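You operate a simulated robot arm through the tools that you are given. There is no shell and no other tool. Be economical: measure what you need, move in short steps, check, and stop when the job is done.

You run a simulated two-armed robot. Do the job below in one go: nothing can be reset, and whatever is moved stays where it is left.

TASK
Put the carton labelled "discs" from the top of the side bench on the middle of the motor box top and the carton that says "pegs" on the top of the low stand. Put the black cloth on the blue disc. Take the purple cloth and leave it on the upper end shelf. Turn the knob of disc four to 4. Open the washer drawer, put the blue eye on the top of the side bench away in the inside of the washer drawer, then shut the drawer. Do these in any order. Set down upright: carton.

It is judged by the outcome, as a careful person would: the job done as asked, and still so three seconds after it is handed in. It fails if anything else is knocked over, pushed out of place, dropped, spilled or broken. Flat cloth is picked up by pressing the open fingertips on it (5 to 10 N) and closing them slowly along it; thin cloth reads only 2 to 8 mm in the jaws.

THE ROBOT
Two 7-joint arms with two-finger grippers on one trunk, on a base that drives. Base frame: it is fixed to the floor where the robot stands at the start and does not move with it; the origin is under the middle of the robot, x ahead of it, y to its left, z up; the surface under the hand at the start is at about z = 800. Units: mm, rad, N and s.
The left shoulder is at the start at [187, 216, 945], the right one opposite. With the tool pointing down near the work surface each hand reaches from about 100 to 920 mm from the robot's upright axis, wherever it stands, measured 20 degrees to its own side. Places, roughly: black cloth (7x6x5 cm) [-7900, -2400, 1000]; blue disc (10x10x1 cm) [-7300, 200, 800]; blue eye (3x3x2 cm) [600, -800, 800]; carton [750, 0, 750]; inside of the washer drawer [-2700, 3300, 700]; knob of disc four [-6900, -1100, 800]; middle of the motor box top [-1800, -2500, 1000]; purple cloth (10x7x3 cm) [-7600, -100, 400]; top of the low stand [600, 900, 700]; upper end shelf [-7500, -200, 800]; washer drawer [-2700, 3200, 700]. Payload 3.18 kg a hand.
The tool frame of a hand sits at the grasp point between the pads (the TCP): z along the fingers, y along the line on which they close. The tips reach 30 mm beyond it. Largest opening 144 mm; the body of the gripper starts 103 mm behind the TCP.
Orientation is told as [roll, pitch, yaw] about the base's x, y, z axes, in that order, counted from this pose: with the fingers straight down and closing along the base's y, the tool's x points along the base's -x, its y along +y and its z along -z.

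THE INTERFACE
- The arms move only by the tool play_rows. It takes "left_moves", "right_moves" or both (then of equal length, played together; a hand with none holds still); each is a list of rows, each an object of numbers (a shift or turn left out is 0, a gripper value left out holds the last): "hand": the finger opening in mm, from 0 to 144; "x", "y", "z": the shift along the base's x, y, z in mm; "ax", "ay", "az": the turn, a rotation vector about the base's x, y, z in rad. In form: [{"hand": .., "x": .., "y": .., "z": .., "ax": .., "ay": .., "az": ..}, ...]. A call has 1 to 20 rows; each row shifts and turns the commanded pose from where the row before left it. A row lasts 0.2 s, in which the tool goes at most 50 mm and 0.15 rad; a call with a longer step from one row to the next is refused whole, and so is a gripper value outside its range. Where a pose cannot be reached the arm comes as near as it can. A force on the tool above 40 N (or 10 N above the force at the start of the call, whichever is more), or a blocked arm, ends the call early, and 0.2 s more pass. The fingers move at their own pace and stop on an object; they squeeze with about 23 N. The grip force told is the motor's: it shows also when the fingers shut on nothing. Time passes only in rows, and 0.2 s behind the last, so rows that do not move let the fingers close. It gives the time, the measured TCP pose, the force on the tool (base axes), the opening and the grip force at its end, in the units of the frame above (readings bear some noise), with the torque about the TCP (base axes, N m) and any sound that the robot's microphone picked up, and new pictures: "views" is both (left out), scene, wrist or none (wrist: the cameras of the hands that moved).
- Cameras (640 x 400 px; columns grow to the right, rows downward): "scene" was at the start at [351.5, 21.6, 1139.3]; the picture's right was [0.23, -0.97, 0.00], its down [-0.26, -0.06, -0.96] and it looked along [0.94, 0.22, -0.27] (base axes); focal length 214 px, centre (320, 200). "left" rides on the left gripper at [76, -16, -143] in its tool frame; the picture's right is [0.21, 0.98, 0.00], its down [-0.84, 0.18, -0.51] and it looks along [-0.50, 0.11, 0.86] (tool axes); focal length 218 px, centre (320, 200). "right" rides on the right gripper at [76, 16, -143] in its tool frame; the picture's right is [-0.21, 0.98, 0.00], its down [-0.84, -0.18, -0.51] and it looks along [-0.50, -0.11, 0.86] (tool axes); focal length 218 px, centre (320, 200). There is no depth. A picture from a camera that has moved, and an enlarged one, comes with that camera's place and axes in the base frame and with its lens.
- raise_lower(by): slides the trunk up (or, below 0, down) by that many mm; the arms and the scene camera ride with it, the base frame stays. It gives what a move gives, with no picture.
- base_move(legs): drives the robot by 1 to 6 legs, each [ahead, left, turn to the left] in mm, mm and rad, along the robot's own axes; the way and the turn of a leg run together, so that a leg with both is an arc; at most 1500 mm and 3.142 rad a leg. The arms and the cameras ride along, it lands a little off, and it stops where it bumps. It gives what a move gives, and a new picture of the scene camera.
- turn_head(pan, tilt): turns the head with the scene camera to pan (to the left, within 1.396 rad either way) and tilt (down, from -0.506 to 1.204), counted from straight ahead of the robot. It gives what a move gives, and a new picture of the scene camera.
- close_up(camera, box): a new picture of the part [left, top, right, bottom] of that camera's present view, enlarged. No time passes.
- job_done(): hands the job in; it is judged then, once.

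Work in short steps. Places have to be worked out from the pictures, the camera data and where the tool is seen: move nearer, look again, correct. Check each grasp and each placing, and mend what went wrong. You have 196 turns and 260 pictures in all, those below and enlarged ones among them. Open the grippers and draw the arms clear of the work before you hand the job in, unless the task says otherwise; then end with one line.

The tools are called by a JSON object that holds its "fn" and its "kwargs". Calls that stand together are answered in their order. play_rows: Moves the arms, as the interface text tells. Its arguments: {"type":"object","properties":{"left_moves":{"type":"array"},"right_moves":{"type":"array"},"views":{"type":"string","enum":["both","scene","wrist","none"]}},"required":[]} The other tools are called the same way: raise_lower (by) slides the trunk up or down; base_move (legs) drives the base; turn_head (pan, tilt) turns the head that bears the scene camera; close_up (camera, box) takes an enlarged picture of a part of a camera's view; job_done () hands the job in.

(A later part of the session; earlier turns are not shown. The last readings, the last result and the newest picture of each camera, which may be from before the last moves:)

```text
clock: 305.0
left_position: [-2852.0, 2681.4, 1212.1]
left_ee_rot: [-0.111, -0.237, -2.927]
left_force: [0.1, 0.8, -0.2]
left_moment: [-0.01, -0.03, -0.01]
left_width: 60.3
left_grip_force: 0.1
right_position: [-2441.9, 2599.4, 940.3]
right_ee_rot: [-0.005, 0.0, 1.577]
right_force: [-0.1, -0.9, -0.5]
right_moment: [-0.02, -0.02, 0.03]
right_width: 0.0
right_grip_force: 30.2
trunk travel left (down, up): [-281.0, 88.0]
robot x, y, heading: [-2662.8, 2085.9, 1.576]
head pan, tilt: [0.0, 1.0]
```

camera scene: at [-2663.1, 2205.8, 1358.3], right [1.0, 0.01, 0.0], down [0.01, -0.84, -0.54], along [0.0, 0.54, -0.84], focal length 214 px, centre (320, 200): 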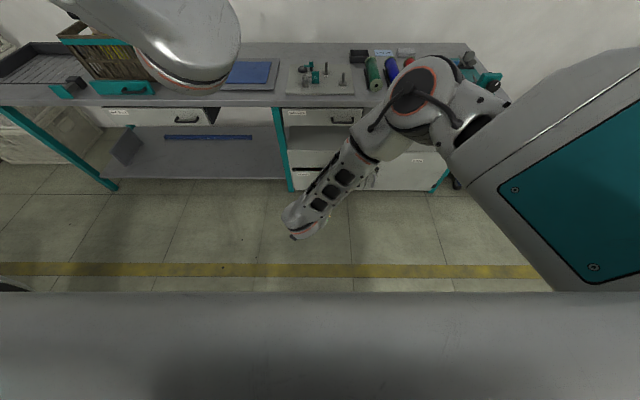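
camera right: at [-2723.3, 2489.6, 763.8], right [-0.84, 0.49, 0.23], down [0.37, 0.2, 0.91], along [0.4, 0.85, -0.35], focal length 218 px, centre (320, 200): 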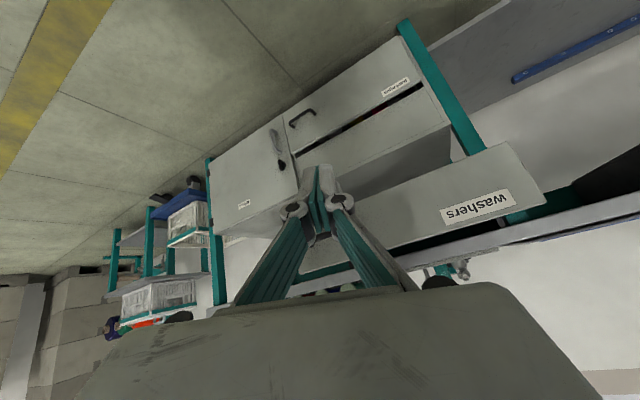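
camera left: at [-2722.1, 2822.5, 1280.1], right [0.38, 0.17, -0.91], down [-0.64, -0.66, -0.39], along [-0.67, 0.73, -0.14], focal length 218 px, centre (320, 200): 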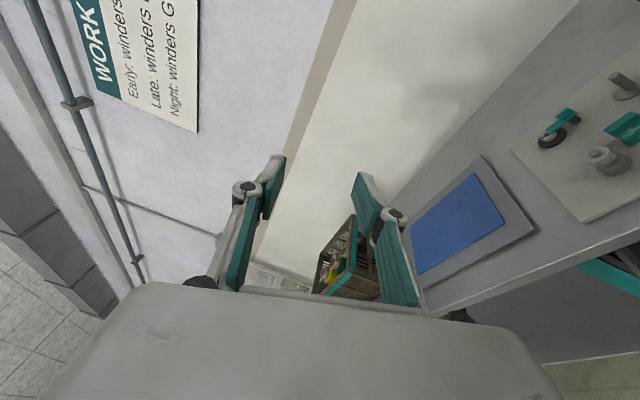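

{"fn": "play_rows", "kwargs": {"left_moves": [{"ax": -0.015, "ay": -0.064, "az": -0.1, "y": -20}, {"ax": -0.015, "ay": -0.064, "az": -0.1, "y": -20}, {"ax": -0.015, "ay": -0.064, "az": -0.1, "y": -20}, {"ax": -0.013, "ay": -0.063, "az": -0.1, "y": -20}, {"az": -0.12, "y": -20}, {"az": -0.12, "y": -20}, {"az": -0.12, "y": -20}, {"az": -0.12, "y": -20}], "right_moves": [{"y": -15}, {"y": -15}, {"y": -15}, {"y": -15}, {"y": -15}, {"y": -15}, {"y": -15}, {"y": -15}], "views": "none"}}

{"fn": "turn_head", "kwargs": {"pan": 0.9, "tilt": 0.25}}

```text
clock: 306.8
left_position: [-2850.5, 2521.9, 1212.8]
left_ee_rot: [-0.05, 0.012, 2.467]
left_force: [0.3, -0.2, -0.8]
left_moment: [0.0, 0.0, -0.01]
left_width: 60.0
left_grip_force: 0.1
right_position: [-2444.6, 2479.7, 942.5]
right_ee_rot: [-0.003, 0.0, 1.576]
right_force: [0.6, 0.4, 0.2]
right_moment: [0.0, 0.02, 0.03]
right_width: 0.0
right_grip_force: 30.5
trunk travel left (down, up): [-281.0, 88.0]
robot x, y, heading: [-2660.1, 2086.4, 1.572]
head pan, tilt: [0.0, 1.0]
```

```text
clock: 308.0
left_position: [-2852.2, 2523.0, 1213.2]
left_ee_rot: [-0.051, 0.014, 2.469]
left_force: [0.1, -0.2, -0.4]
left_moment: [0.01, 0.0, -0.03]
left_width: 59.8
left_grip_force: 0.0
right_position: [-2443.9, 2479.7, 941.5]
right_ee_rot: [-0.006, 0.0, 1.579]
right_force: [-0.8, 0.3, 0.0]
right_moment: [-0.01, -0.02, -0.01]
right_width: 0.2
right_grip_force: 30.7
trunk travel left (down, up): [-281.0, 88.0]
robot x, y, heading: [-2662.6, 2090.9, 1.579]
head pan, tilt: [0.901, 0.25]
camera scene: at [-2736.2, 2194.4, 1422.4], right [0.62, 0.79, 0.0], down [0.19, -0.15, -0.97], along [-0.76, 0.6, -0.25], focal length 214 px, centre (320, 200)
```

scene: 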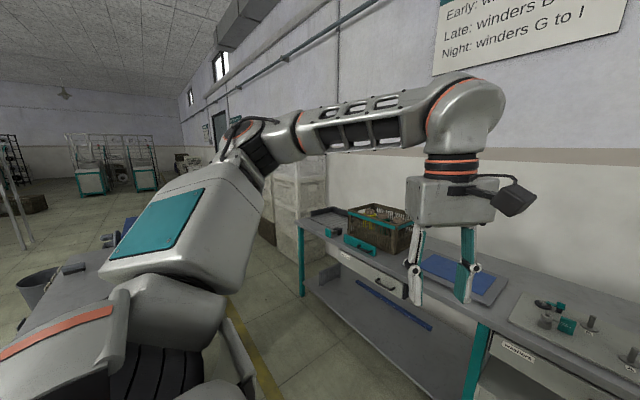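

I'll move away from the cart (right, then back), then turn to face -x and look.

{"fn": "base_move", "kwargs": {"legs": [[0, -350, 0], [-450, 0, 0], [0, 0, 1.571]]}}

{"fn": "turn_head", "kwargs": {"pan": -0.1, "tilt": 0.3}}

```text
clock: 317.8
left_position: [-2751.7, 1447.5, 1212.4]
left_ee_rot: [-0.051, 0.015, -2.244]
left_force: [-0.4, 0.7, -0.3]
left_moment: [0.01, 0.01, 0.0]
left_width: 60.1
left_grip_force: 0.0
right_position: [-2708.6, 1856.3, 939.2]
right_ee_rot: [-0.006, 0.0, -3.138]
right_force: [-0.3, 0.4, 0.5]
right_moment: [0.01, 0.02, 0.01]
right_width: 0.0
right_grip_force: 30.8
trunk travel left (down, up): [-281.0, 88.0]
robot x, y, heading: [-2316.7, 1638.3, -3.136]
head pan, tilt: [0.901, 0.25]
camera scene: at [-2423.0, 1563.2, 1422.5], right [-0.79, 0.62, 0.0], down [0.15, 0.19, -0.97], along [-0.6, -0.76, -0.25], focal length 214 px, centre (320, 200)
```

scene: 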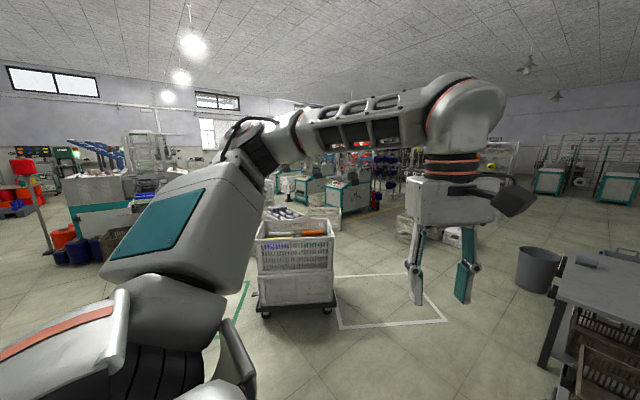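

```text
clock: 319.0
left_position: [-2751.0, 1449.3, 1213.1]
left_ee_rot: [-0.052, 0.013, -2.245]
left_force: [0.1, 1.2, -0.1]
left_moment: [-0.01, 0.02, -0.02]
left_width: 60.1
left_grip_force: 0.0
right_position: [-2709.2, 1856.5, 942.2]
right_ee_rot: [-0.006, 0.0, -3.136]
right_force: [0.4, 0.1, 0.5]
right_moment: [-0.01, -0.01, -0.01]
right_width: 0.0
right_grip_force: 31.0
trunk travel left (down, up): [-281.0, 88.0]
robot x, y, heading: [-2316.8, 1639.8, -3.135]
head pan, tilt: [-0.099, 0.3]
camera scene: at [-2458.3, 1645.5, 1417.7], right [0.09, 1.0, 0.0], down [0.29, -0.03, -0.96], along [-0.95, 0.09, -0.3], focal length 214 px, centre (320, 200)
```

scene: 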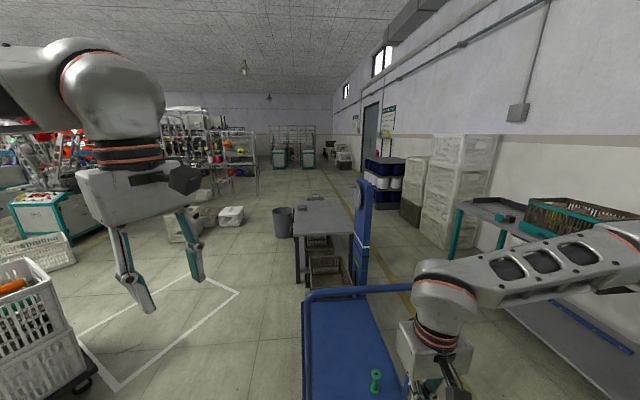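

The corridor along y≈920 is clear between the bin carts and the blue cart. I'll drive diagonally out and then along it.

{"fn": "base_move", "kwargs": {"legs": [[200, 700, 0], [1400, 0, 0], [800, 0, 0]]}}

```text
clock: 336.1
left_position: [-5167.9, 741.8, 1213.1]
left_ee_rot: [-0.05, 0.014, -2.247]
left_force: [-0.2, -0.9, -0.4]
left_moment: [-0.03, 0.0, -0.03]
left_width: 60.0
left_grip_force: 0.0
right_position: [-5124.3, 1148.7, 941.5]
right_ee_rot: [-0.004, 0.0, -3.135]
right_force: [0.0, -0.6, 0.0]
right_moment: [-0.04, -0.02, 0.01]
right_width: 0.0
right_grip_force: 30.6
trunk travel left (down, up): [-281.0, 88.0]
robot x, y, heading: [-4729.4, 931.2, -3.139]
head pan, tilt: [-0.099, 0.3]
camera scene: at [-4874.7, 937.6, 1417.7], right [0.1, 1.0, 0.0], down [0.29, -0.03, -0.96], along [-0.95, 0.09, -0.3], focal length 214 px, centre (320, 200)
```

scene: 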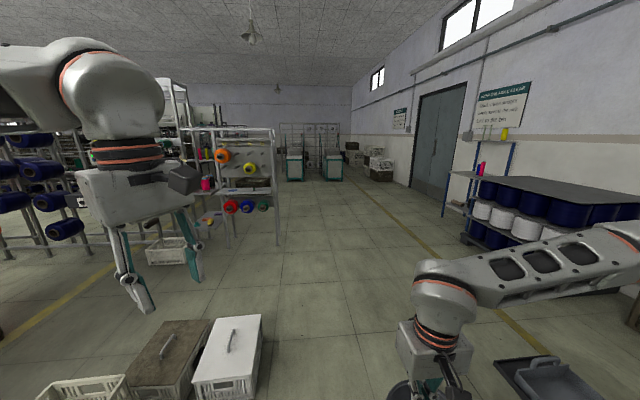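

The end rack with coloured discs is ahead-left. I'll continue along the corridor to x≈-6350 and look.

{"fn": "base_move", "kwargs": {"legs": [[1500, 0, 0], [100, 0, 0]]}}

{"fn": "turn_head", "kwargs": {"pan": 0.35, "tilt": 0.4}}

```text
clock: 344.2
left_position: [-6765.8, 744.6, 1212.1]
left_ee_rot: [-0.05, 0.015, -2.254]
left_force: [-1.1, 1.0, -0.1]
left_moment: [-0.05, -0.08, 0.02]
left_width: 60.5
left_grip_force: 0.2
right_position: [-6719.7, 1151.5, 941.4]
right_ee_rot: [-0.006, 0.001, 3.138]
right_force: [-0.4, 0.3, 0.1]
right_moment: [0.03, -0.06, 0.03]
right_width: 0.0
right_grip_force: 30.8
trunk travel left (down, up): [-281.0, 88.0]
robot x, y, heading: [-6326.3, 930.3, 3.142]
head pan, tilt: [-0.099, 0.3]
camera scene: at [-6471.1, 938.6, 1417.7], right [0.1, 0.99, 0.0], down [0.29, -0.03, -0.96], along [-0.95, 0.1, -0.3], focal length 214 px, centre (320, 200)
```

scene: 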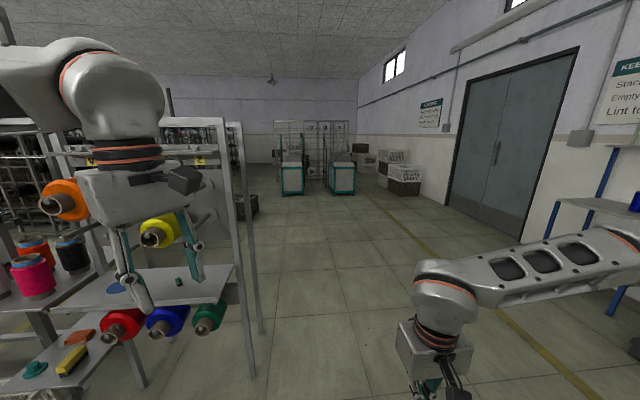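

```text
clock: 345.1
left_position: [-6763.6, 744.5, 1211.9]
left_ee_rot: [-0.051, 0.014, -2.253]
left_force: [-0.4, -0.6, 0.2]
left_moment: [0.02, 0.0, 0.02]
left_width: 60.0
left_grip_force: 0.1
right_position: [-6718.1, 1151.8, 942.0]
right_ee_rot: [-0.005, 0.0, 3.137]
right_force: [-0.5, 0.2, 0.4]
right_moment: [0.03, 0.01, -0.02]
right_width: 0.0
right_grip_force: 30.4
trunk travel left (down, up): [-281.0, 88.0]
robot x, y, heading: [-6326.7, 926.3, 3.14]
head pan, tilt: [0.351, 0.4]
camera scene: at [-6464.5, 897.6, 1408.5], right [-0.34, 0.94, 0.0], down [0.37, 0.13, -0.92], along [-0.87, -0.31, -0.39], focal length 214 px, centre (320, 200)
```

scene: 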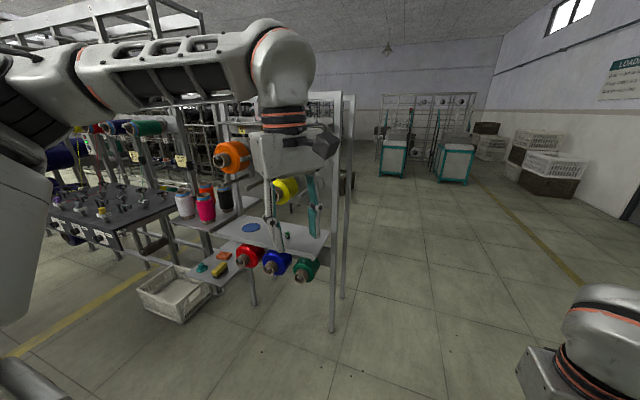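

{"fn": "close_up", "kwargs": {"camera": "scene", "box": [130, 140, 350, 300]}}

{"fn": "close_up", "kwargs": {"camera": "scene", "box": [30, 140, 190, 260]}}

```text
2.50 times, centred on (240, 220) of scene
camera zoom: at [-6464.5, 897.6, 1408.5], right [-0.34, 0.94, 0.0], down [0.37, 0.13, -0.92], along [-0.87, -0.31, -0.39], focal length 536 px, centre (520, 150)
```

zoom: 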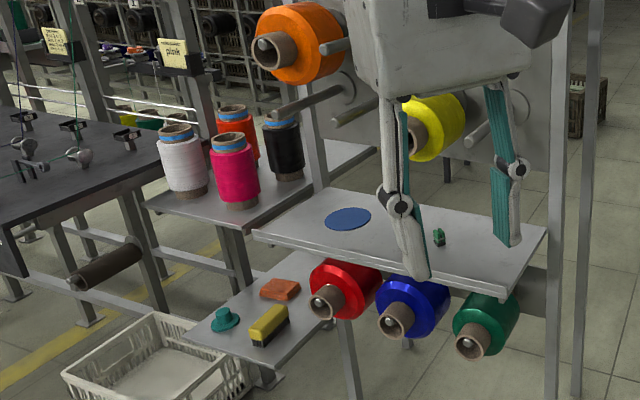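

```text
3.33 times, centred on (110, 200) of scene
camera zoom: at [-6464.5, 897.6, 1408.5], right [-0.34, 0.94, 0.0], down [0.37, 0.13, -0.92], along [-0.87, -0.31, -0.39], focal length 715 px, centre (1020, 200)
```

zoom: 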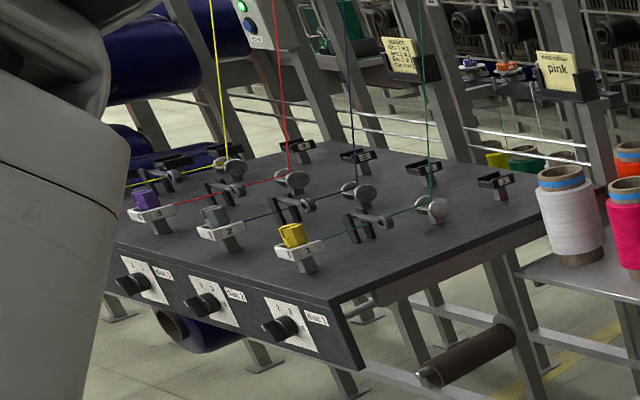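

I've found the knob panel: disc 1–3 knobs at x≈-6960, y≈-494/-697/-896, so disc 4 is at y≈-1095. I'll raise the trunk, retract the hands, and strafe left toward the panel.

{"fn": "play_rows", "kwargs": {"left_moves": [{"x": 30}, {"x": 30}, {"x": 30}], "right_moves": [{"x": 25, "z": 30}, {"x": 25, "z": 30}, {"x": 20, "z": 30}], "views": "none"}}

{"fn": "base_move", "kwargs": {"legs": [[180, 0, 0], [0, 1300, 0], [0, 500, 0]]}}

{"fn": "turn_head", "kwargs": {"pan": 0.0, "tilt": 0.7}}

```text
clock: 345.9
left_position: [-6673.7, 742.2, 1212.1]
left_ee_rot: [-0.052, 0.014, -2.251]
left_force: [-0.5, 0.1, -0.4]
left_moment: [-0.01, 0.04, 0.02]
left_width: 60.0
left_grip_force: 0.1
right_position: [-6647.9, 1146.7, 1034.4]
right_ee_rot: [-0.007, -0.002, 3.138]
right_force: [0.8, -0.1, -0.8]
right_moment: [0.01, 0.05, 0.01]
right_width: 0.1
right_grip_force: 30.4
trunk travel left (down, up): [-281.0, 88.0]
robot x, y, heading: [-6330.9, 931.1, 3.139]
head pan, tilt: [0.351, 0.4]
```

```text
clock: 363.4
left_position: [-6871.7, -1084.3, 1212.4]
left_ee_rot: [-0.05, 0.015, -2.266]
left_force: [0.9, 0.3, -0.2]
left_moment: [0.02, 0.01, -0.01]
left_width: 59.8
left_grip_force: 0.0
right_position: [-6840.0, -679.0, 1032.5]
right_ee_rot: [-0.005, 0.0, 3.125]
right_force: [0.5, 0.1, 0.1]
right_moment: [-0.03, 0.01, 0.01]
right_width: 0.0
right_grip_force: 30.0
trunk travel left (down, up): [-281.0, 88.0]
robot x, y, heading: [-6520.0, -901.9, 3.128]
head pan, tilt: [0.351, 0.4]
camera scene: at [-6659.1, -932.0, 1408.5], right [-0.33, 0.94, 0.0], down [0.37, 0.13, -0.92], along [-0.87, -0.3, -0.39], focal length 214 px, centre (320, 200)
```

scene: 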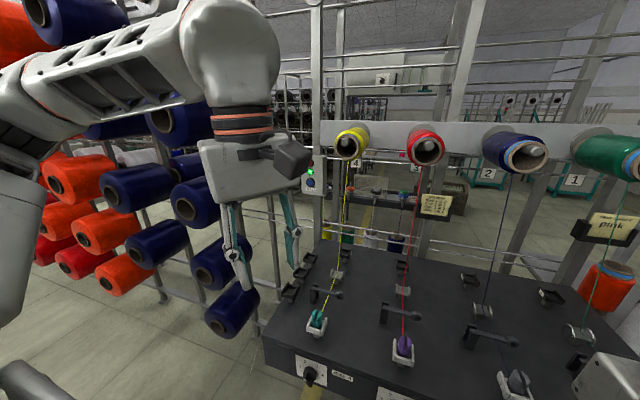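

```text
clock: 364.2
left_position: [-6870.8, -1083.7, 1212.2]
left_ee_rot: [-0.05, 0.013, -2.265]
left_force: [0.4, 0.1, -0.2]
left_moment: [-0.02, 0.03, 0.0]
left_width: 60.2
left_grip_force: 0.1
right_position: [-6841.5, -678.8, 1033.3]
right_ee_rot: [-0.005, 0.0, 3.125]
right_force: [0.1, -0.5, -0.8]
right_moment: [-0.03, 0.04, 0.0]
right_width: 0.1
right_grip_force: 31.1
trunk travel left (down, up): [-281.0, 88.0]
robot x, y, heading: [-6525.0, -903.2, 3.127]
head pan, tilt: [0.0, 0.7]
camera scene: at [-6656.5, -900.0, 1381.7], right [0.01, 1.0, 0.0], down [0.64, -0.01, -0.77], along [-0.77, 0.01, -0.64], focal length 214 px, centre (320, 200)
```

scene: 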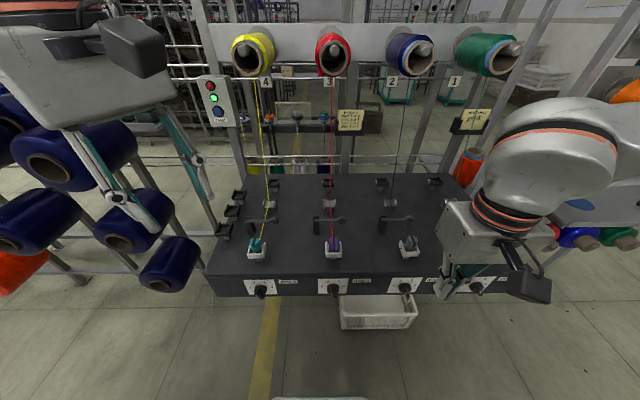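

{"fn": "close_up", "kwargs": {"camera": "scene", "box": [210, 260, 370, 310]}}

```text
4.00 times, centred on (290, 285) of scene
camera zoom: at [-6656.5, -900.0, 1381.7], right [0.01, 1.0, 0.0], down [0.64, -0.01, -0.77], along [-0.77, 0.01, -0.64], focal length 858 px, centre (440, -140)
```

zoom: 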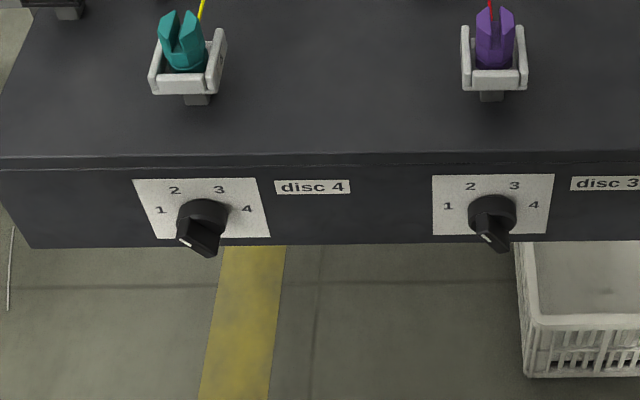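

Disc 4's dial shows 1–4 from left over the top to right. I'll back up, lower the trunk, and turn the left hand to point at the panel.

{"fn": "base_move", "kwargs": {"legs": [[-450, 0, 0]]}}

{"fn": "raise_lower", "kwargs": {"by": -240}}

{"fn": "play_rows", "kwargs": {"left_moves": [{"az": 0.11, "x": -25, "z": -15}, {"az": 0.11, "x": -25, "z": -15}, {"az": 0.11, "x": -25, "z": -15}, {"az": 0.11, "x": -25, "z": -15}, {"az": 0.11, "x": -25, "z": -10}, {"az": 0.11, "x": -25, "z": -10}, {"ay": 0.14, "x": -15}, {"ay": 0.14, "x": -15}, {"ay": 0.14, "x": -15}, {"ay": 0.14, "x": -15}, {"ay": 0.14, "x": -15}, {"ay": 0.14}, {"ay": 0.14}, {"ay": 0.14}, {"ay": 0.14}, {"ay": 0.14}], "views": "both"}}

```text
clock: 366.9
left_position: [-6466.3, -1079.7, 1207.4]
left_ee_rot: [-0.043, 0.027, -2.303]
left_force: [-0.1, 0.1, -0.1]
left_moment: [-0.01, 0.0, 0.01]
left_width: 60.1
left_grip_force: 0.0
right_position: [-6420.9, -678.3, 1026.7]
right_ee_rot: [-0.008, 0.016, 3.093]
right_force: [0.3, -0.5, 0.2]
right_moment: [-0.03, 0.02, -0.01]
right_width: 0.1
right_grip_force: 30.9
trunk travel left (down, up): [-281.0, 88.0]
robot x, y, heading: [-6102.7, -913.0, 3.093]
head pan, tilt: [0.0, 0.7]
stopped in leg 1: the robot was blocked; the commanded pose is now the measured one
camera scene: at [-6249.7, -905.4, 1378.3], right [0.05, 1.0, 0.0], down [0.65, -0.03, -0.76], along [-0.75, 0.04, -0.66], focal length 214 px, centre (320, 200)
```

scene: 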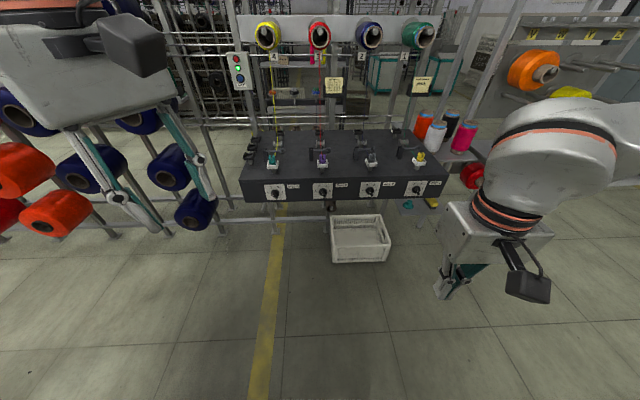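

```text
clock: 368.7
left_position: [-6457.2, -1083.1, 1003.6]
left_ee_rot: [-0.015, 0.039, -2.273]
left_force: [-6.9, -6.2, -5.3]
left_moment: [0.37, -0.88, 0.32]
left_width: 60.4
left_grip_force: 0.0
right_position: [-6391.4, -681.1, 720.2]
right_ee_rot: [-0.006, 0.506, 3.102]
right_force: [0.2, -0.2, 1.0]
right_moment: [0.01, 0.03, 0.0]
right_width: 0.3
right_grip_force: 31.0
trunk travel left (down, up): [-83.0, 287.0]
robot x, y, heading: [-6092.6, -906.8, 3.105]
head pan, tilt: [0.0, 0.7]
stopped: the force on the tool passed its limit at 94 N (the readings are from after the stop); the commanded pose is now the measured one
```

```text
clock: 372.1
left_position: [-6734.2, -1055.5, 945.3]
left_ee_rot: [-1.135, -0.027, -1.623]
left_force: [-0.5, 0.1, -0.1]
left_moment: [-0.03, 0.03, 0.01]
left_width: 60.0
left_grip_force: 0.1
left hand out of reach, approached as far as the arm can: row 12, 13, 14, 15, 16
right_position: [-6390.4, -680.3, 721.5]
right_ee_rot: [-0.005, 0.503, 3.103]
right_force: [0.2, -0.3, 0.9]
right_moment: [-0.02, -0.01, -0.01]
right_width: 0.1
right_grip_force: 30.9
trunk travel left (down, up): [-83.0, 287.0]
robot x, y, heading: [-6093.8, -912.8, 3.103]
head pan, tilt: [0.0, 0.7]
camera scene: at [-6396.3, -898.2, 1158.6], right [0.04, 1.0, 0.0], down [0.64, -0.02, -0.77], along [-0.76, 0.03, -0.64], focal length 214 px, centre (320, 200)
camera left: at [-6608.3, -983.0, 1019.0], right [0.42, 0.16, -0.89], down [0.49, -0.87, 0.07], along [-0.76, -0.47, -0.45], focal length 218 px, centre (320, 200)
```

scene: 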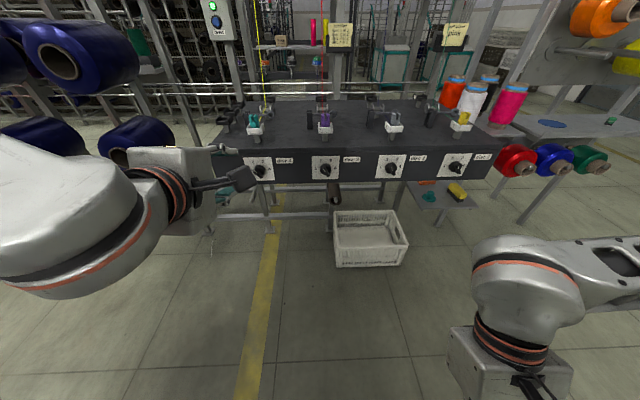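
left: 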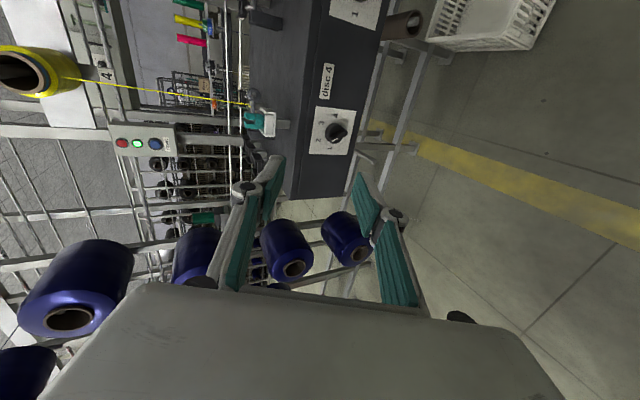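

{"fn": "close_up", "kwargs": {"camera": "left", "box": [280, 60, 400, 180]}}

{"fn": "turn_head", "kwargs": {"pan": -1.3, "tilt": 0.6}}

```text
3.33 times, centred on (340, 120) of left
camera zoom: at [-6608.3, -983.0, 1019.0], right [0.42, 0.16, -0.89], down [0.49, -0.87, 0.07], along [-0.76, -0.47, -0.45], focal length 728 px, centre (253, 467)
```

zoom: 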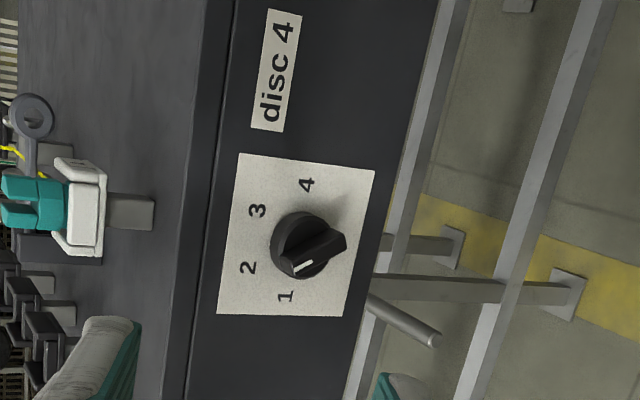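

```text
clock: 373.6
left_position: [-6733.7, -1054.9, 944.1]
left_ee_rot: [-1.133, -0.025, -1.622]
left_force: [-0.3, 0.2, 0.0]
left_moment: [0.0, -0.02, 0.02]
left_width: 60.0
left_grip_force: 0.1
right_position: [-6389.5, -680.7, 721.0]
right_ee_rot: [-0.007, 0.502, 3.103]
right_force: [0.4, -0.3, -0.1]
right_moment: [0.02, 0.0, 0.0]
right_width: 0.0
right_grip_force: 30.8
trunk travel left (down, up): [-83.0, 287.0]
robot x, y, heading: [-6095.4, -909.2, 3.103]
head pan, tilt: [-1.3, 0.6]
camera scene: at [-6332.2, -815.4, 1167.1], right [0.97, 0.23, 0.0], down [0.13, -0.55, -0.83], along [-0.19, 0.8, -0.56], focal length 214 px, centre (320, 200)
```

scene: 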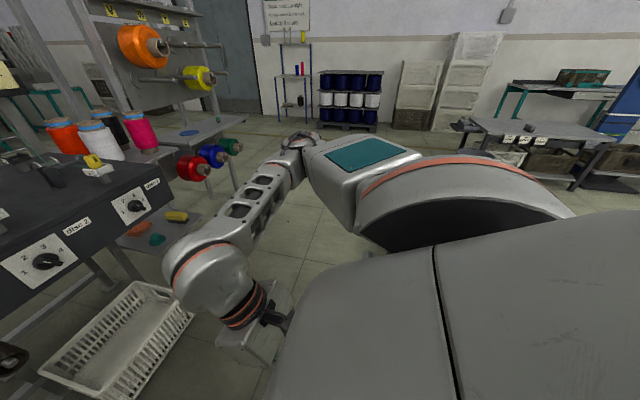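

The pointer shows 2 now, and 4 is 120° clockwise from it. The left hand is tilted 25° below horizontal, so I'll try extending while pitching up to flatten it.

{"fn": "base_move", "kwargs": {"legs": [[25, 0, 0]]}}

{"fn": "play_rows", "kwargs": {"left_moves": [{"x": -20, "z": -10, "ay": 0.05}, {"x": -20, "z": -10, "ay": 0.05}, {"x": -20, "z": -10, "ay": 0.05}, {"x": -20, "z": -10, "ay": 0.05}, {"x": -10, "z": -10, "ay": 0.05}], "views": "none"}}

```text
clock: 374.4
left_position: [-6759.8, -1054.4, 945.7]
left_ee_rot: [-1.133, -0.025, -1.622]
left_force: [0.1, 0.9, 0.0]
left_moment: [0.01, -0.01, -0.02]
left_width: 60.3
left_grip_force: 0.1
right_position: [-6414.5, -679.5, 721.8]
right_ee_rot: [-0.004, 0.504, 3.103]
right_force: [0.0, 0.2, 0.0]
right_moment: [-0.04, -0.05, -0.02]
right_width: 0.0
right_grip_force: 30.6
trunk travel left (down, up): [-83.0, 287.0]
robot x, y, heading: [-6121.2, -906.8, 3.106]
head pan, tilt: [-1.3, 0.6]
camera scene: at [-6357.4, -814.4, 1166.9], right [0.97, 0.23, 0.0], down [0.13, -0.55, -0.82], along [-0.19, 0.8, -0.57], focal length 214 px, centre (320, 200)
```

scene: 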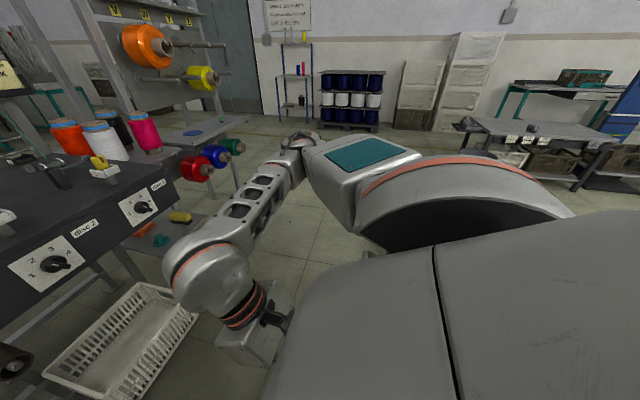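

```text
clock: 375.6
left_position: [-6766.5, -1058.0, 950.1]
left_ee_rot: [-1.147, -0.029, -1.618]
left_force: [-0.5, 0.7, 0.8]
left_moment: [0.01, 0.02, -0.01]
left_width: 60.1
left_grip_force: 0.0
left hand out of reach, approached as far as the arm can: row 1, 2, 3, 4, 5
right_position: [-6416.0, -680.1, 720.7]
right_ee_rot: [-0.005, 0.501, 3.103]
right_force: [-0.6, 0.5, 0.0]
right_moment: [0.0, 0.01, 0.03]
right_width: 0.0
right_grip_force: 30.7
trunk travel left (down, up): [-83.0, 287.0]
robot x, y, heading: [-6112.9, -910.6, 3.104]
head pan, tilt: [-1.3, 0.6]
```

Two views show the panel is vertical at x≈-6976 and the knob axis at y≈-1060, z≈800. A simpler way is to push the pointer bar with closed fingertips from above: rightward first, then down on its right end, until the bar is horizontal (=4). I'll set the left hand nearly tool-down.

{"fn": "play_rows", "kwargs": {"left_moves": [{"hand": 0, "ay": -0.13}, {"ay": -0.13}, {"ay": -0.13}, {"ay": -0.13}, {"ay": -0.13}, {"ay": -0.13}, {}], "views": "none"}}

{"fn": "turn_head", "kwargs": {"pan": 0.0, "tilt": 0.6}}

```text
clock: 377.2
left_position: [-6767.2, -1057.7, 950.3]
left_ee_rot: [-0.418, 0.01, -1.629]
left_force: [0.6, 0.0, -0.6]
left_moment: [-0.01, -0.02, -0.03]
left_width: 0.0
left_grip_force: 22.9
right_position: [-6415.4, -679.0, 722.5]
right_ee_rot: [-0.005, 0.502, 3.104]
right_force: [-1.2, 0.0, 0.2]
right_moment: [0.0, 0.01, 0.0]
right_width: 0.0
right_grip_force: 31.2
trunk travel left (down, up): [-83.0, 287.0]
robot x, y, heading: [-6116.8, -910.4, 3.097]
head pan, tilt: [-1.3, 0.6]
```

```text
clock: 378.7
left_position: [-6767.2, -1058.4, 950.1]
left_ee_rot: [-0.419, 0.01, -1.626]
left_force: [1.2, -0.1, -0.4]
left_moment: [-0.01, 0.0, 0.0]
left_width: 0.0
left_grip_force: 23.5
right_position: [-6414.3, -678.5, 722.2]
right_ee_rot: [-0.005, 0.505, 3.103]
right_force: [0.0, 0.2, 0.6]
right_moment: [0.0, -0.03, 0.04]
right_width: 0.0
right_grip_force: 30.0
trunk travel left (down, up): [-83.0, 287.0]
robot x, y, heading: [-6117.8, -909.2, 3.105]
head pan, tilt: [0.0, 0.6]
camera scene: at [-6424.7, -897.0, 1167.1], right [0.04, 1.0, 0.0], down [0.56, -0.02, -0.83], along [-0.82, 0.03, -0.56], focal length 214 px, centre (320, 200)
```

scene: 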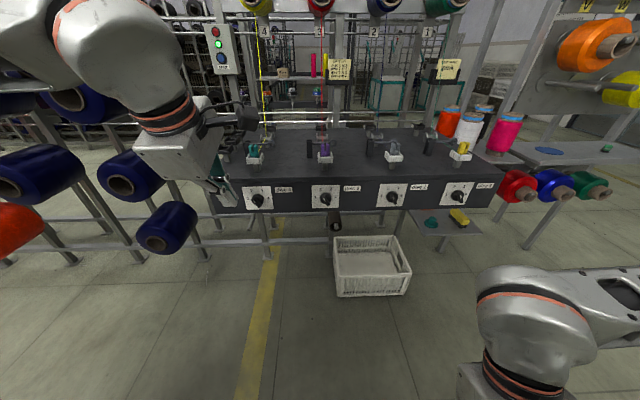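

{"fn": "close_up", "kwargs": {"camera": "scene", "box": [210, 170, 290, 220]}}

```text
8.00 times, centred on (250, 195) of scene
camera zoom: at [-6424.7, -897.0, 1167.1], right [0.04, 1.0, 0.0], down [0.56, -0.02, -0.83], along [-0.82, 0.03, -0.56], focal length 1716 px, centre (880, 240)
```

zoom: 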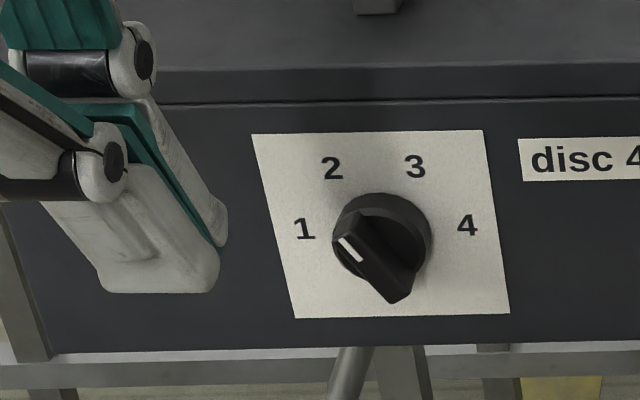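

The dial confirms the pointer at 2, knob axis y≈-1066, z≈802, and the bar occupying x≈-6965…-6951. I'll drive forward 150 and shift the tip to the left of the knob.

{"fn": "base_move", "kwargs": {"legs": [[150, 0, 0]]}}

{"fn": "play_rows", "kwargs": {"left_moves": [{"y": -25, "ay": -0.1}, {"y": -25, "ay": -0.1}, {"z": -20}, {"z": -20}, {}], "views": "wrist"}}

```text
clock: 380.0
left_position: [-6918.2, -1049.6, 950.1]
left_ee_rot: [-0.418, 0.01, -1.628]
left_force: [-0.1, 0.3, -0.8]
left_moment: [-0.01, -0.01, -0.02]
left_width: 0.1
left_grip_force: 23.2
right_position: [-6566.1, -672.3, 721.3]
right_ee_rot: [-0.005, 0.502, 3.099]
right_force: [-0.5, -0.5, 0.1]
right_moment: [-0.03, 0.0, -0.01]
right_width: 0.0
right_grip_force: 30.7
trunk travel left (down, up): [-83.0, 287.0]
robot x, y, heading: [-6273.5, -903.9, 3.095]
head pan, tilt: [0.0, 0.6]
camera scene: at [-6576.5, -890.2, 1167.0], right [0.04, 1.0, 0.0], down [0.56, -0.02, -0.82], along [-0.82, 0.03, -0.57], focal length 214 px, centre (320, 200)
```

scene: 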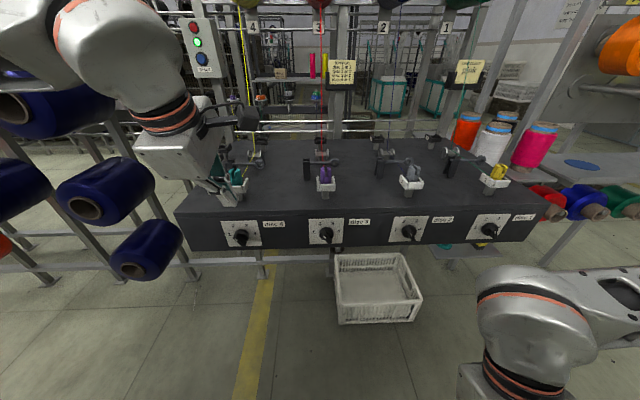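

```text
clock: 381.2
left_position: [-6920.2, -1100.6, 910.6]
left_ee_rot: [-0.221, 0.02, -1.625]
left_force: [0.1, 0.5, 0.4]
left_moment: [-0.02, 0.01, -0.03]
left_width: 0.0
left_grip_force: 22.7
right_position: [-6566.4, -673.7, 721.0]
right_ee_rot: [-0.006, 0.502, 3.099]
right_force: [-0.1, 0.0, 0.2]
right_moment: [0.0, 0.03, -0.03]
right_width: 0.1
right_grip_force: 30.9
trunk travel left (down, up): [-83.0, 287.0]
robot x, y, heading: [-6273.5, -902.1, 3.096]
head pan, tilt: [0.0, 0.6]
camera left: at [-6901.3, -1028.0, 1055.8], right [0.96, 0.16, -0.21], down [0.24, -0.87, 0.44], along [-0.11, -0.47, -0.87], focal length 218 px, centre (320, 200)
```

left: 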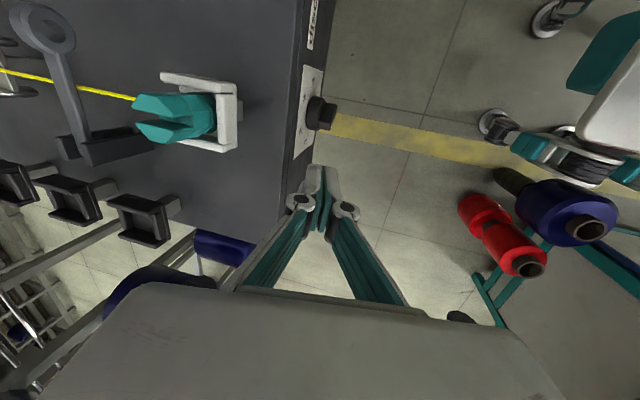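

{"fn": "play_rows", "kwargs": {"left_moves": [{"x": -13, "y": -4}, {"x": -13, "y": -5}, {"z": -25}, {"z": -25}, {"z": -20}, {}], "views": "wrist"}}

{"fn": "close_up", "kwargs": {"camera": "scene", "box": [190, 190, 290, 252]}}

```text
clock: 382.6
left_position: [-6944.0, -1109.1, 838.7]
left_ee_rot: [-0.219, 0.021, -1.624]
left_force: [5.6, 0.0, 0.7]
left_moment: [-0.06, -0.09, 0.05]
left_width: 0.3
left_grip_force: 23.5
right_position: [-6564.5, -673.7, 722.5]
right_ee_rot: [-0.007, 0.503, 3.1]
right_force: [-0.8, 0.1, 0.2]
right_moment: [-0.02, 0.01, 0.03]
right_width: 0.0
right_grip_force: 30.6
trunk travel left (down, up): [-83.0, 287.0]
robot x, y, heading: [-6270.4, -905.5, 3.1]
head pan, tilt: [0.0, 0.6]
camera left: at [-6925.7, -1036.8, 984.5], right [0.96, 0.16, -0.21], down [0.24, -0.87, 0.44], along [-0.11, -0.47, -0.87], focal length 218 px, centre (320, 200)
```

left: 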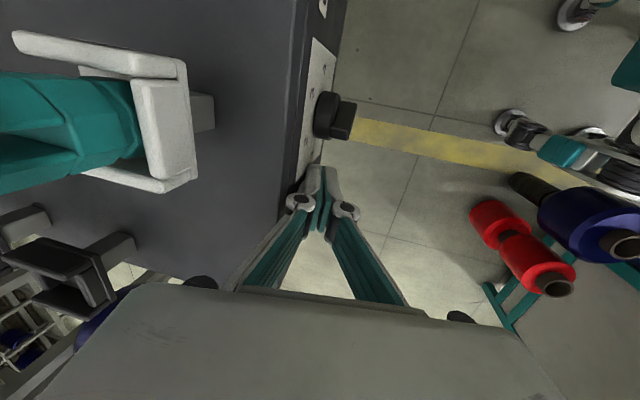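

```text
6.40 times, centred on (240, 221) of scene
camera zoom: at [-6575.6, -890.3, 1167.1], right [0.04, 1.0, 0.0], down [0.56, -0.02, -0.83], along [-0.82, 0.03, -0.56], focal length 1373 px, centre (832, 66)
```

zoom: 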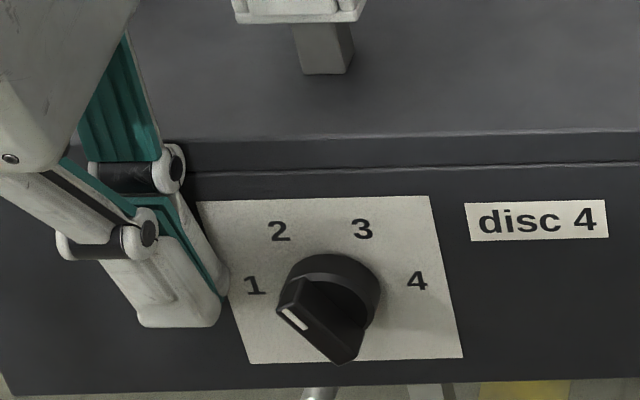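

The tip is just left of the knob at about the right height, touching the panel lightly. I'll ease off 3 mm and push right ~40 mm in small steps.

{"fn": "play_rows", "kwargs": {"left_moves": [{"x": 3}, {"y": 5}, {"y": 5}, {"y": 5}, {"y": 5}, {"y": 4}, {"y": 4}, {"y": 4}, {"y": 4}, {"y": 4}], "views": "none"}}

{"fn": "close_up", "kwargs": {"camera": "scene", "box": [190, 190, 290, 252]}}

```text
clock: 384.4
left_position: [-6940.4, -1089.0, 839.2]
left_ee_rot: [-0.216, 0.017, -1.606]
left_force: [3.1, -10.1, 2.6]
left_moment: [-0.23, -0.09, 0.08]
left_width: 0.1
left_grip_force: 30.0
right_position: [-6566.6, -674.3, 722.1]
right_ee_rot: [-0.007, 0.503, 3.102]
right_force: [-0.5, 0.0, 0.3]
right_moment: [-0.02, 0.0, -0.02]
right_width: 0.0
right_grip_force: 30.3
trunk travel left (down, up): [-83.0, 287.0]
robot x, y, heading: [-6271.0, -899.7, 3.106]
head pan, tilt: [0.0, 0.6]
stopped in row 8 (left hand): the force on the tool passed its limit at 44 N (the readings are from after the stop); the commanded pose is now the measured one
```

```text
6.40 times, centred on (240, 221) of scene
camera zoom: at [-6575.8, -892.3, 1167.1], right [0.04, 1.0, 0.0], down [0.56, -0.02, -0.83], along [-0.82, 0.03, -0.56], focal length 1373 px, centre (832, 66)
```

zoom: 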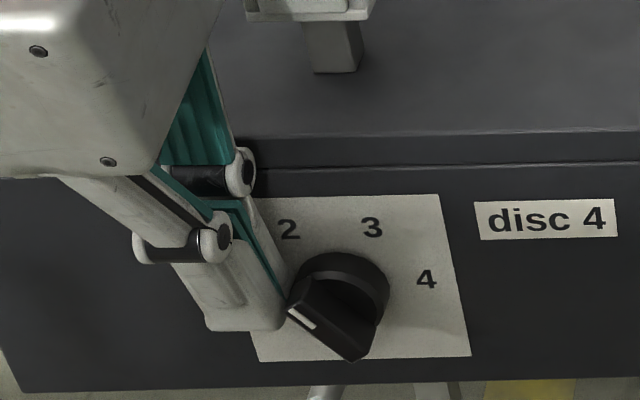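

Pushing sideways meets the bar end-on, so there is no torque. I'll instead first press down on the bar's lower-right arm (offset ~+20 mm) to rotate it clockwise toward vertical.

{"fn": "play_rows", "kwargs": {"left_moves": [{"y": -6, "x": 2}, {"z": 20}, {"z": 20}, {"y": 25}, {"y": 25}, {}], "views": "none"}}

{"fn": "close_up", "kwargs": {"camera": "scene", "box": [190, 190, 290, 252]}}

```text
clock: 385.8
left_position: [-6938.9, -1042.2, 880.6]
left_ee_rot: [-0.221, 0.017, -1.612]
left_force: [0.0, -0.1, -0.3]
left_moment: [0.02, -0.02, -0.01]
left_width: 0.0
left_grip_force: 30.8
right_position: [-6567.4, -674.1, 722.9]
right_ee_rot: [-0.006, 0.504, 3.103]
right_force: [-0.4, -0.5, 0.5]
right_moment: [-0.02, 0.02, -0.01]
right_width: 0.0
right_grip_force: 30.6
trunk travel left (down, up): [-83.0, 287.0]
robot x, y, heading: [-6266.9, -903.3, 3.106]
head pan, tilt: [0.0, 0.6]
```

```text
6.40 times, centred on (240, 221) of scene
camera zoom: at [-6576.0, -891.9, 1167.1], right [0.04, 1.0, 0.0], down [0.56, -0.02, -0.83], along [-0.82, 0.03, -0.56], focal length 1373 px, centre (832, 66)
```

zoom: 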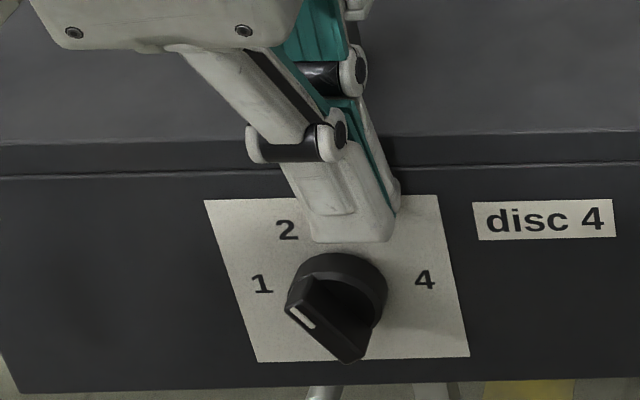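

Perspective checks out: the tip will land ~22 mm right of the knob axis. I'll press down.

{"fn": "play_rows", "kwargs": {"left_moves": [{"z": -15}, {"z": -15}, {"z": -8}, {"z": -5}, {"z": -5}, {"z": -5}, {"z": -5}, {"z": -5}, {"z": -5}, {"z": -4}], "views": "none"}}

{"fn": "close_up", "kwargs": {"camera": "scene", "box": [190, 190, 290, 252]}}

```text
clock: 386.8
left_position: [-6937.7, -1031.7, 840.0]
left_ee_rot: [-0.225, 0.027, -1.631]
left_force: [6.1, 14.5, 1.6]
left_moment: [0.37, -0.29, -0.03]
left_width: 0.0
left_grip_force: 30.6
right_position: [-6564.7, -672.5, 719.5]
right_ee_rot: [-0.005, 0.505, 3.102]
right_force: [-0.5, -1.4, 0.6]
right_moment: [0.01, -0.02, 0.05]
right_width: 0.0
right_grip_force: 31.2
trunk travel left (down, up): [-83.0, 287.0]
robot x, y, heading: [-6267.1, -902.9, 3.104]
head pan, tilt: [0.0, 0.6]
stopped in row 5 (left hand): the force on the tool passed its limit at 48 N (the readings are from after the stop); the commanded pose is now the measured one
```

```text
6.40 times, centred on (240, 221) of scene
camera zoom: at [-6576.6, -889.3, 1166.1], right [0.04, 1.0, 0.0], down [0.56, -0.02, -0.82], along [-0.82, 0.03, -0.57], focal length 1373 px, centre (832, 66)
```

zoom: 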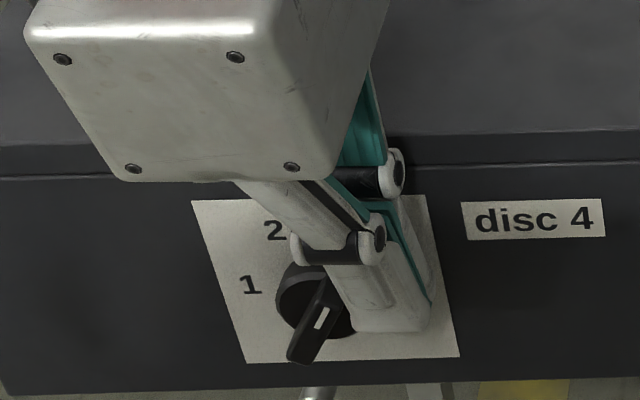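

The knob turned to 3 (+30°). Next I'll come in on its left side, push the upper arm right, then press down.

{"fn": "play_rows", "kwargs": {"left_moves": [{"y": 4, "z": 10}, {"z": 25}, {"z": 20, "x": -2}, {"y": -35}, {"y": -35}, {"z": -25}, {"z": -20}, {"z": -12}, {}], "views": "none"}}

{"fn": "close_up", "kwargs": {"camera": "scene", "box": [190, 190, 290, 252]}}

```text
clock: 388.8
left_position: [-6940.6, -1103.5, 837.9]
left_ee_rot: [-0.228, 0.026, -1.625]
left_force: [0.6, -0.7, 0.3]
left_moment: [-0.03, 0.02, 0.02]
left_width: 0.0
left_grip_force: 30.3
right_position: [-6566.2, -673.3, 722.4]
right_ee_rot: [-0.006, 0.502, 3.102]
right_force: [0.2, 0.1, 0.5]
right_moment: [-0.03, -0.01, 0.01]
right_width: 0.0
right_grip_force: 30.5
trunk travel left (down, up): [-83.0, 287.0]
robot x, y, heading: [-6265.9, -899.1, 3.105]
head pan, tilt: [0.0, 0.6]
```

```text
6.40 times, centred on (240, 221) of scene
camera zoom: at [-6575.8, -890.4, 1167.2], right [0.04, 1.0, 0.0], down [0.56, -0.02, -0.83], along [-0.82, 0.03, -0.56], focal length 1373 px, centre (832, 66)
```

zoom: 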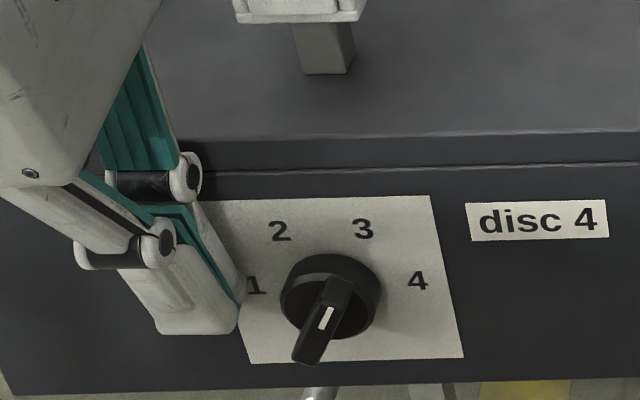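

{"fn": "play_rows", "kwargs": {"left_moves": [{"z": 5}, {"y": 8}, {"y": 8}, {"y": 6}, {"y": 5}, {"y": 5}, {"y": 5}, {"y": 4}], "views": "none"}}

{"fn": "close_up", "kwargs": {"camera": "scene", "box": [190, 190, 290, 252]}}

```text
clock: 390.1
left_position: [-6942.0, -1072.5, 853.8]
left_ee_rot: [-0.252, 0.03, -1.626]
left_force: [3.7, 1.0, 25.1]
left_moment: [0.34, -0.02, 0.28]
left_width: 0.0
left_grip_force: 30.8
right_position: [-6563.7, -673.2, 723.4]
right_ee_rot: [-0.007, 0.499, 3.101]
right_force: [-0.3, 0.4, 0.5]
right_moment: [0.01, 0.05, -0.03]
right_width: 0.1
right_grip_force: 31.2
trunk travel left (down, up): [-83.0, 287.0]
robot x, y, heading: [-6271.8, -902.4, 3.103]
head pan, tilt: [0.0, 0.6]
stopped in row 6 (left hand): the force on the tool passed its limit at 49 N (the readings are from after the stop); the commanded pose is now the measured one
```

```text
6.40 times, centred on (240, 221) of scene
camera zoom: at [-6573.4, -890.8, 1168.1], right [0.04, 1.0, 0.0], down [0.56, -0.02, -0.83], along [-0.83, 0.03, -0.56], focal length 1373 px, centre (832, 66)
```

zoom: 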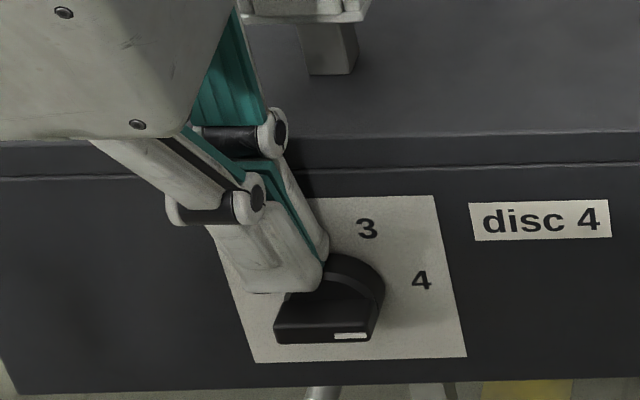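

The bar is now horizontal with the pointer to the right, at 4. I'll lift off and check.

{"fn": "play_rows", "kwargs": {"left_moves": [{"z": 15}, {"z": 30}, {"z": 30}, {"z": 30}, {"z": 20, "x": 20}], "views": "none"}}

{"fn": "close_up", "kwargs": {"camera": "scene", "box": [190, 190, 290, 252]}}

```text
clock: 391.3
left_position: [-6921.1, -1072.8, 973.6]
left_ee_rot: [-0.24, 0.03, -1.624]
left_force: [-0.2, -0.1, 0.3]
left_moment: [-0.02, 0.06, -0.01]
left_width: 0.1
left_grip_force: 29.9
right_position: [-6565.6, -672.6, 722.3]
right_ee_rot: [-0.005, 0.502, 3.102]
right_force: [0.9, -0.8, -0.4]
right_moment: [0.02, 0.0, 0.01]
right_width: 0.0
right_grip_force: 30.5
trunk travel left (down, up): [-83.0, 287.0]
robot x, y, heading: [-6270.2, -904.6, 3.102]
head pan, tilt: [0.0, 0.6]
```

```text
6.40 times, centred on (240, 221) of scene
camera zoom: at [-6575.1, -890.7, 1167.5], right [0.04, 1.0, 0.0], down [0.56, -0.02, -0.83], along [-0.82, 0.03, -0.56], focal length 1373 px, centre (832, 66)
```

zoom: 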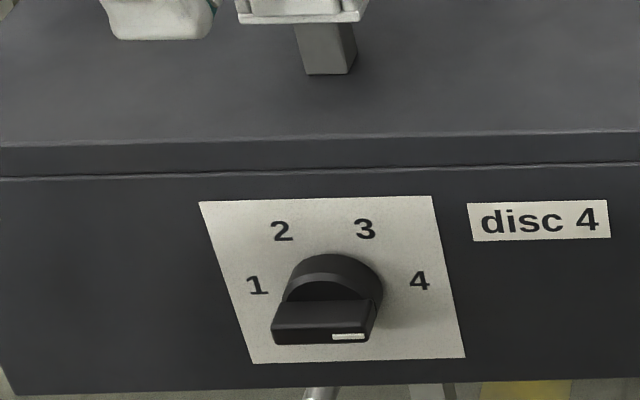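

Knob four reads 4. Now for the cloths. The purple one is deep on the lower end shelf, probably best reached from the rack's far (-x) side. I'll retract and level both hands first.

{"fn": "play_rows", "kwargs": {"left_moves": [{"x": 30, "z": 20}, {"x": 30, "z": 20}, {"x": 35, "z": 10}, {"x": 35}, {"x": 35, "ay": -0.08}, {"x": 35, "ay": -0.08}, {"x": 35, "ay": -0.08}, {"x": 30}], "right_moves": [{"z": 20}, {"z": 25}, {"z": 25, "ay": 0.1}, {"z": 25, "ay": 0.1}, {"z": 25, "ay": 0.1}, {"z": 20, "ay": 0.1}, {"z": 20, "ay": 0.1}, {"z": 20}], "views": "none"}}

{"fn": "raise_lower", "kwargs": {"by": 120}}

```text
clock: 393.1
left_position: [-6657.4, -1074.7, 1022.2]
left_ee_rot: [0.003, 0.039, -1.616]
left_force: [-0.7, 0.3, 0.0]
left_moment: [-0.01, 0.01, -0.01]
left_width: 0.1
left_grip_force: 30.4
right_position: [-6629.2, -692.9, 922.5]
right_ee_rot: [0.013, 0.001, 3.107]
right_force: [0.1, -0.1, 0.0]
right_moment: [0.02, -0.03, -0.01]
right_width: 0.2
right_grip_force: 31.0
right hand out of reach, approached as far as the arm can: row 2, 3, 4, 5, 6, 7
trunk travel left (down, up): [-83.0, 287.0]
robot x, y, heading: [-6271.7, -903.9, 3.101]
head pan, tilt: [0.0, 0.6]
```

```text
clock: 394.6
left_position: [-6659.2, -1073.3, 1140.4]
left_ee_rot: [0.002, 0.04, -1.615]
left_force: [-0.4, -0.1, 0.0]
left_moment: [-0.03, -0.03, -0.04]
left_width: 0.0
left_grip_force: 30.6
right_position: [-6630.2, -692.0, 1041.6]
right_ee_rot: [0.015, 0.004, 3.107]
right_force: [0.2, -0.7, 0.1]
right_moment: [-0.01, -0.03, -0.03]
right_width: 0.0
right_grip_force: 31.1
trunk travel left (down, up): [-203.0, 167.0]
robot x, y, heading: [-6271.8, -898.4, 3.1]
head pan, tilt: [0.0, 0.6]
```

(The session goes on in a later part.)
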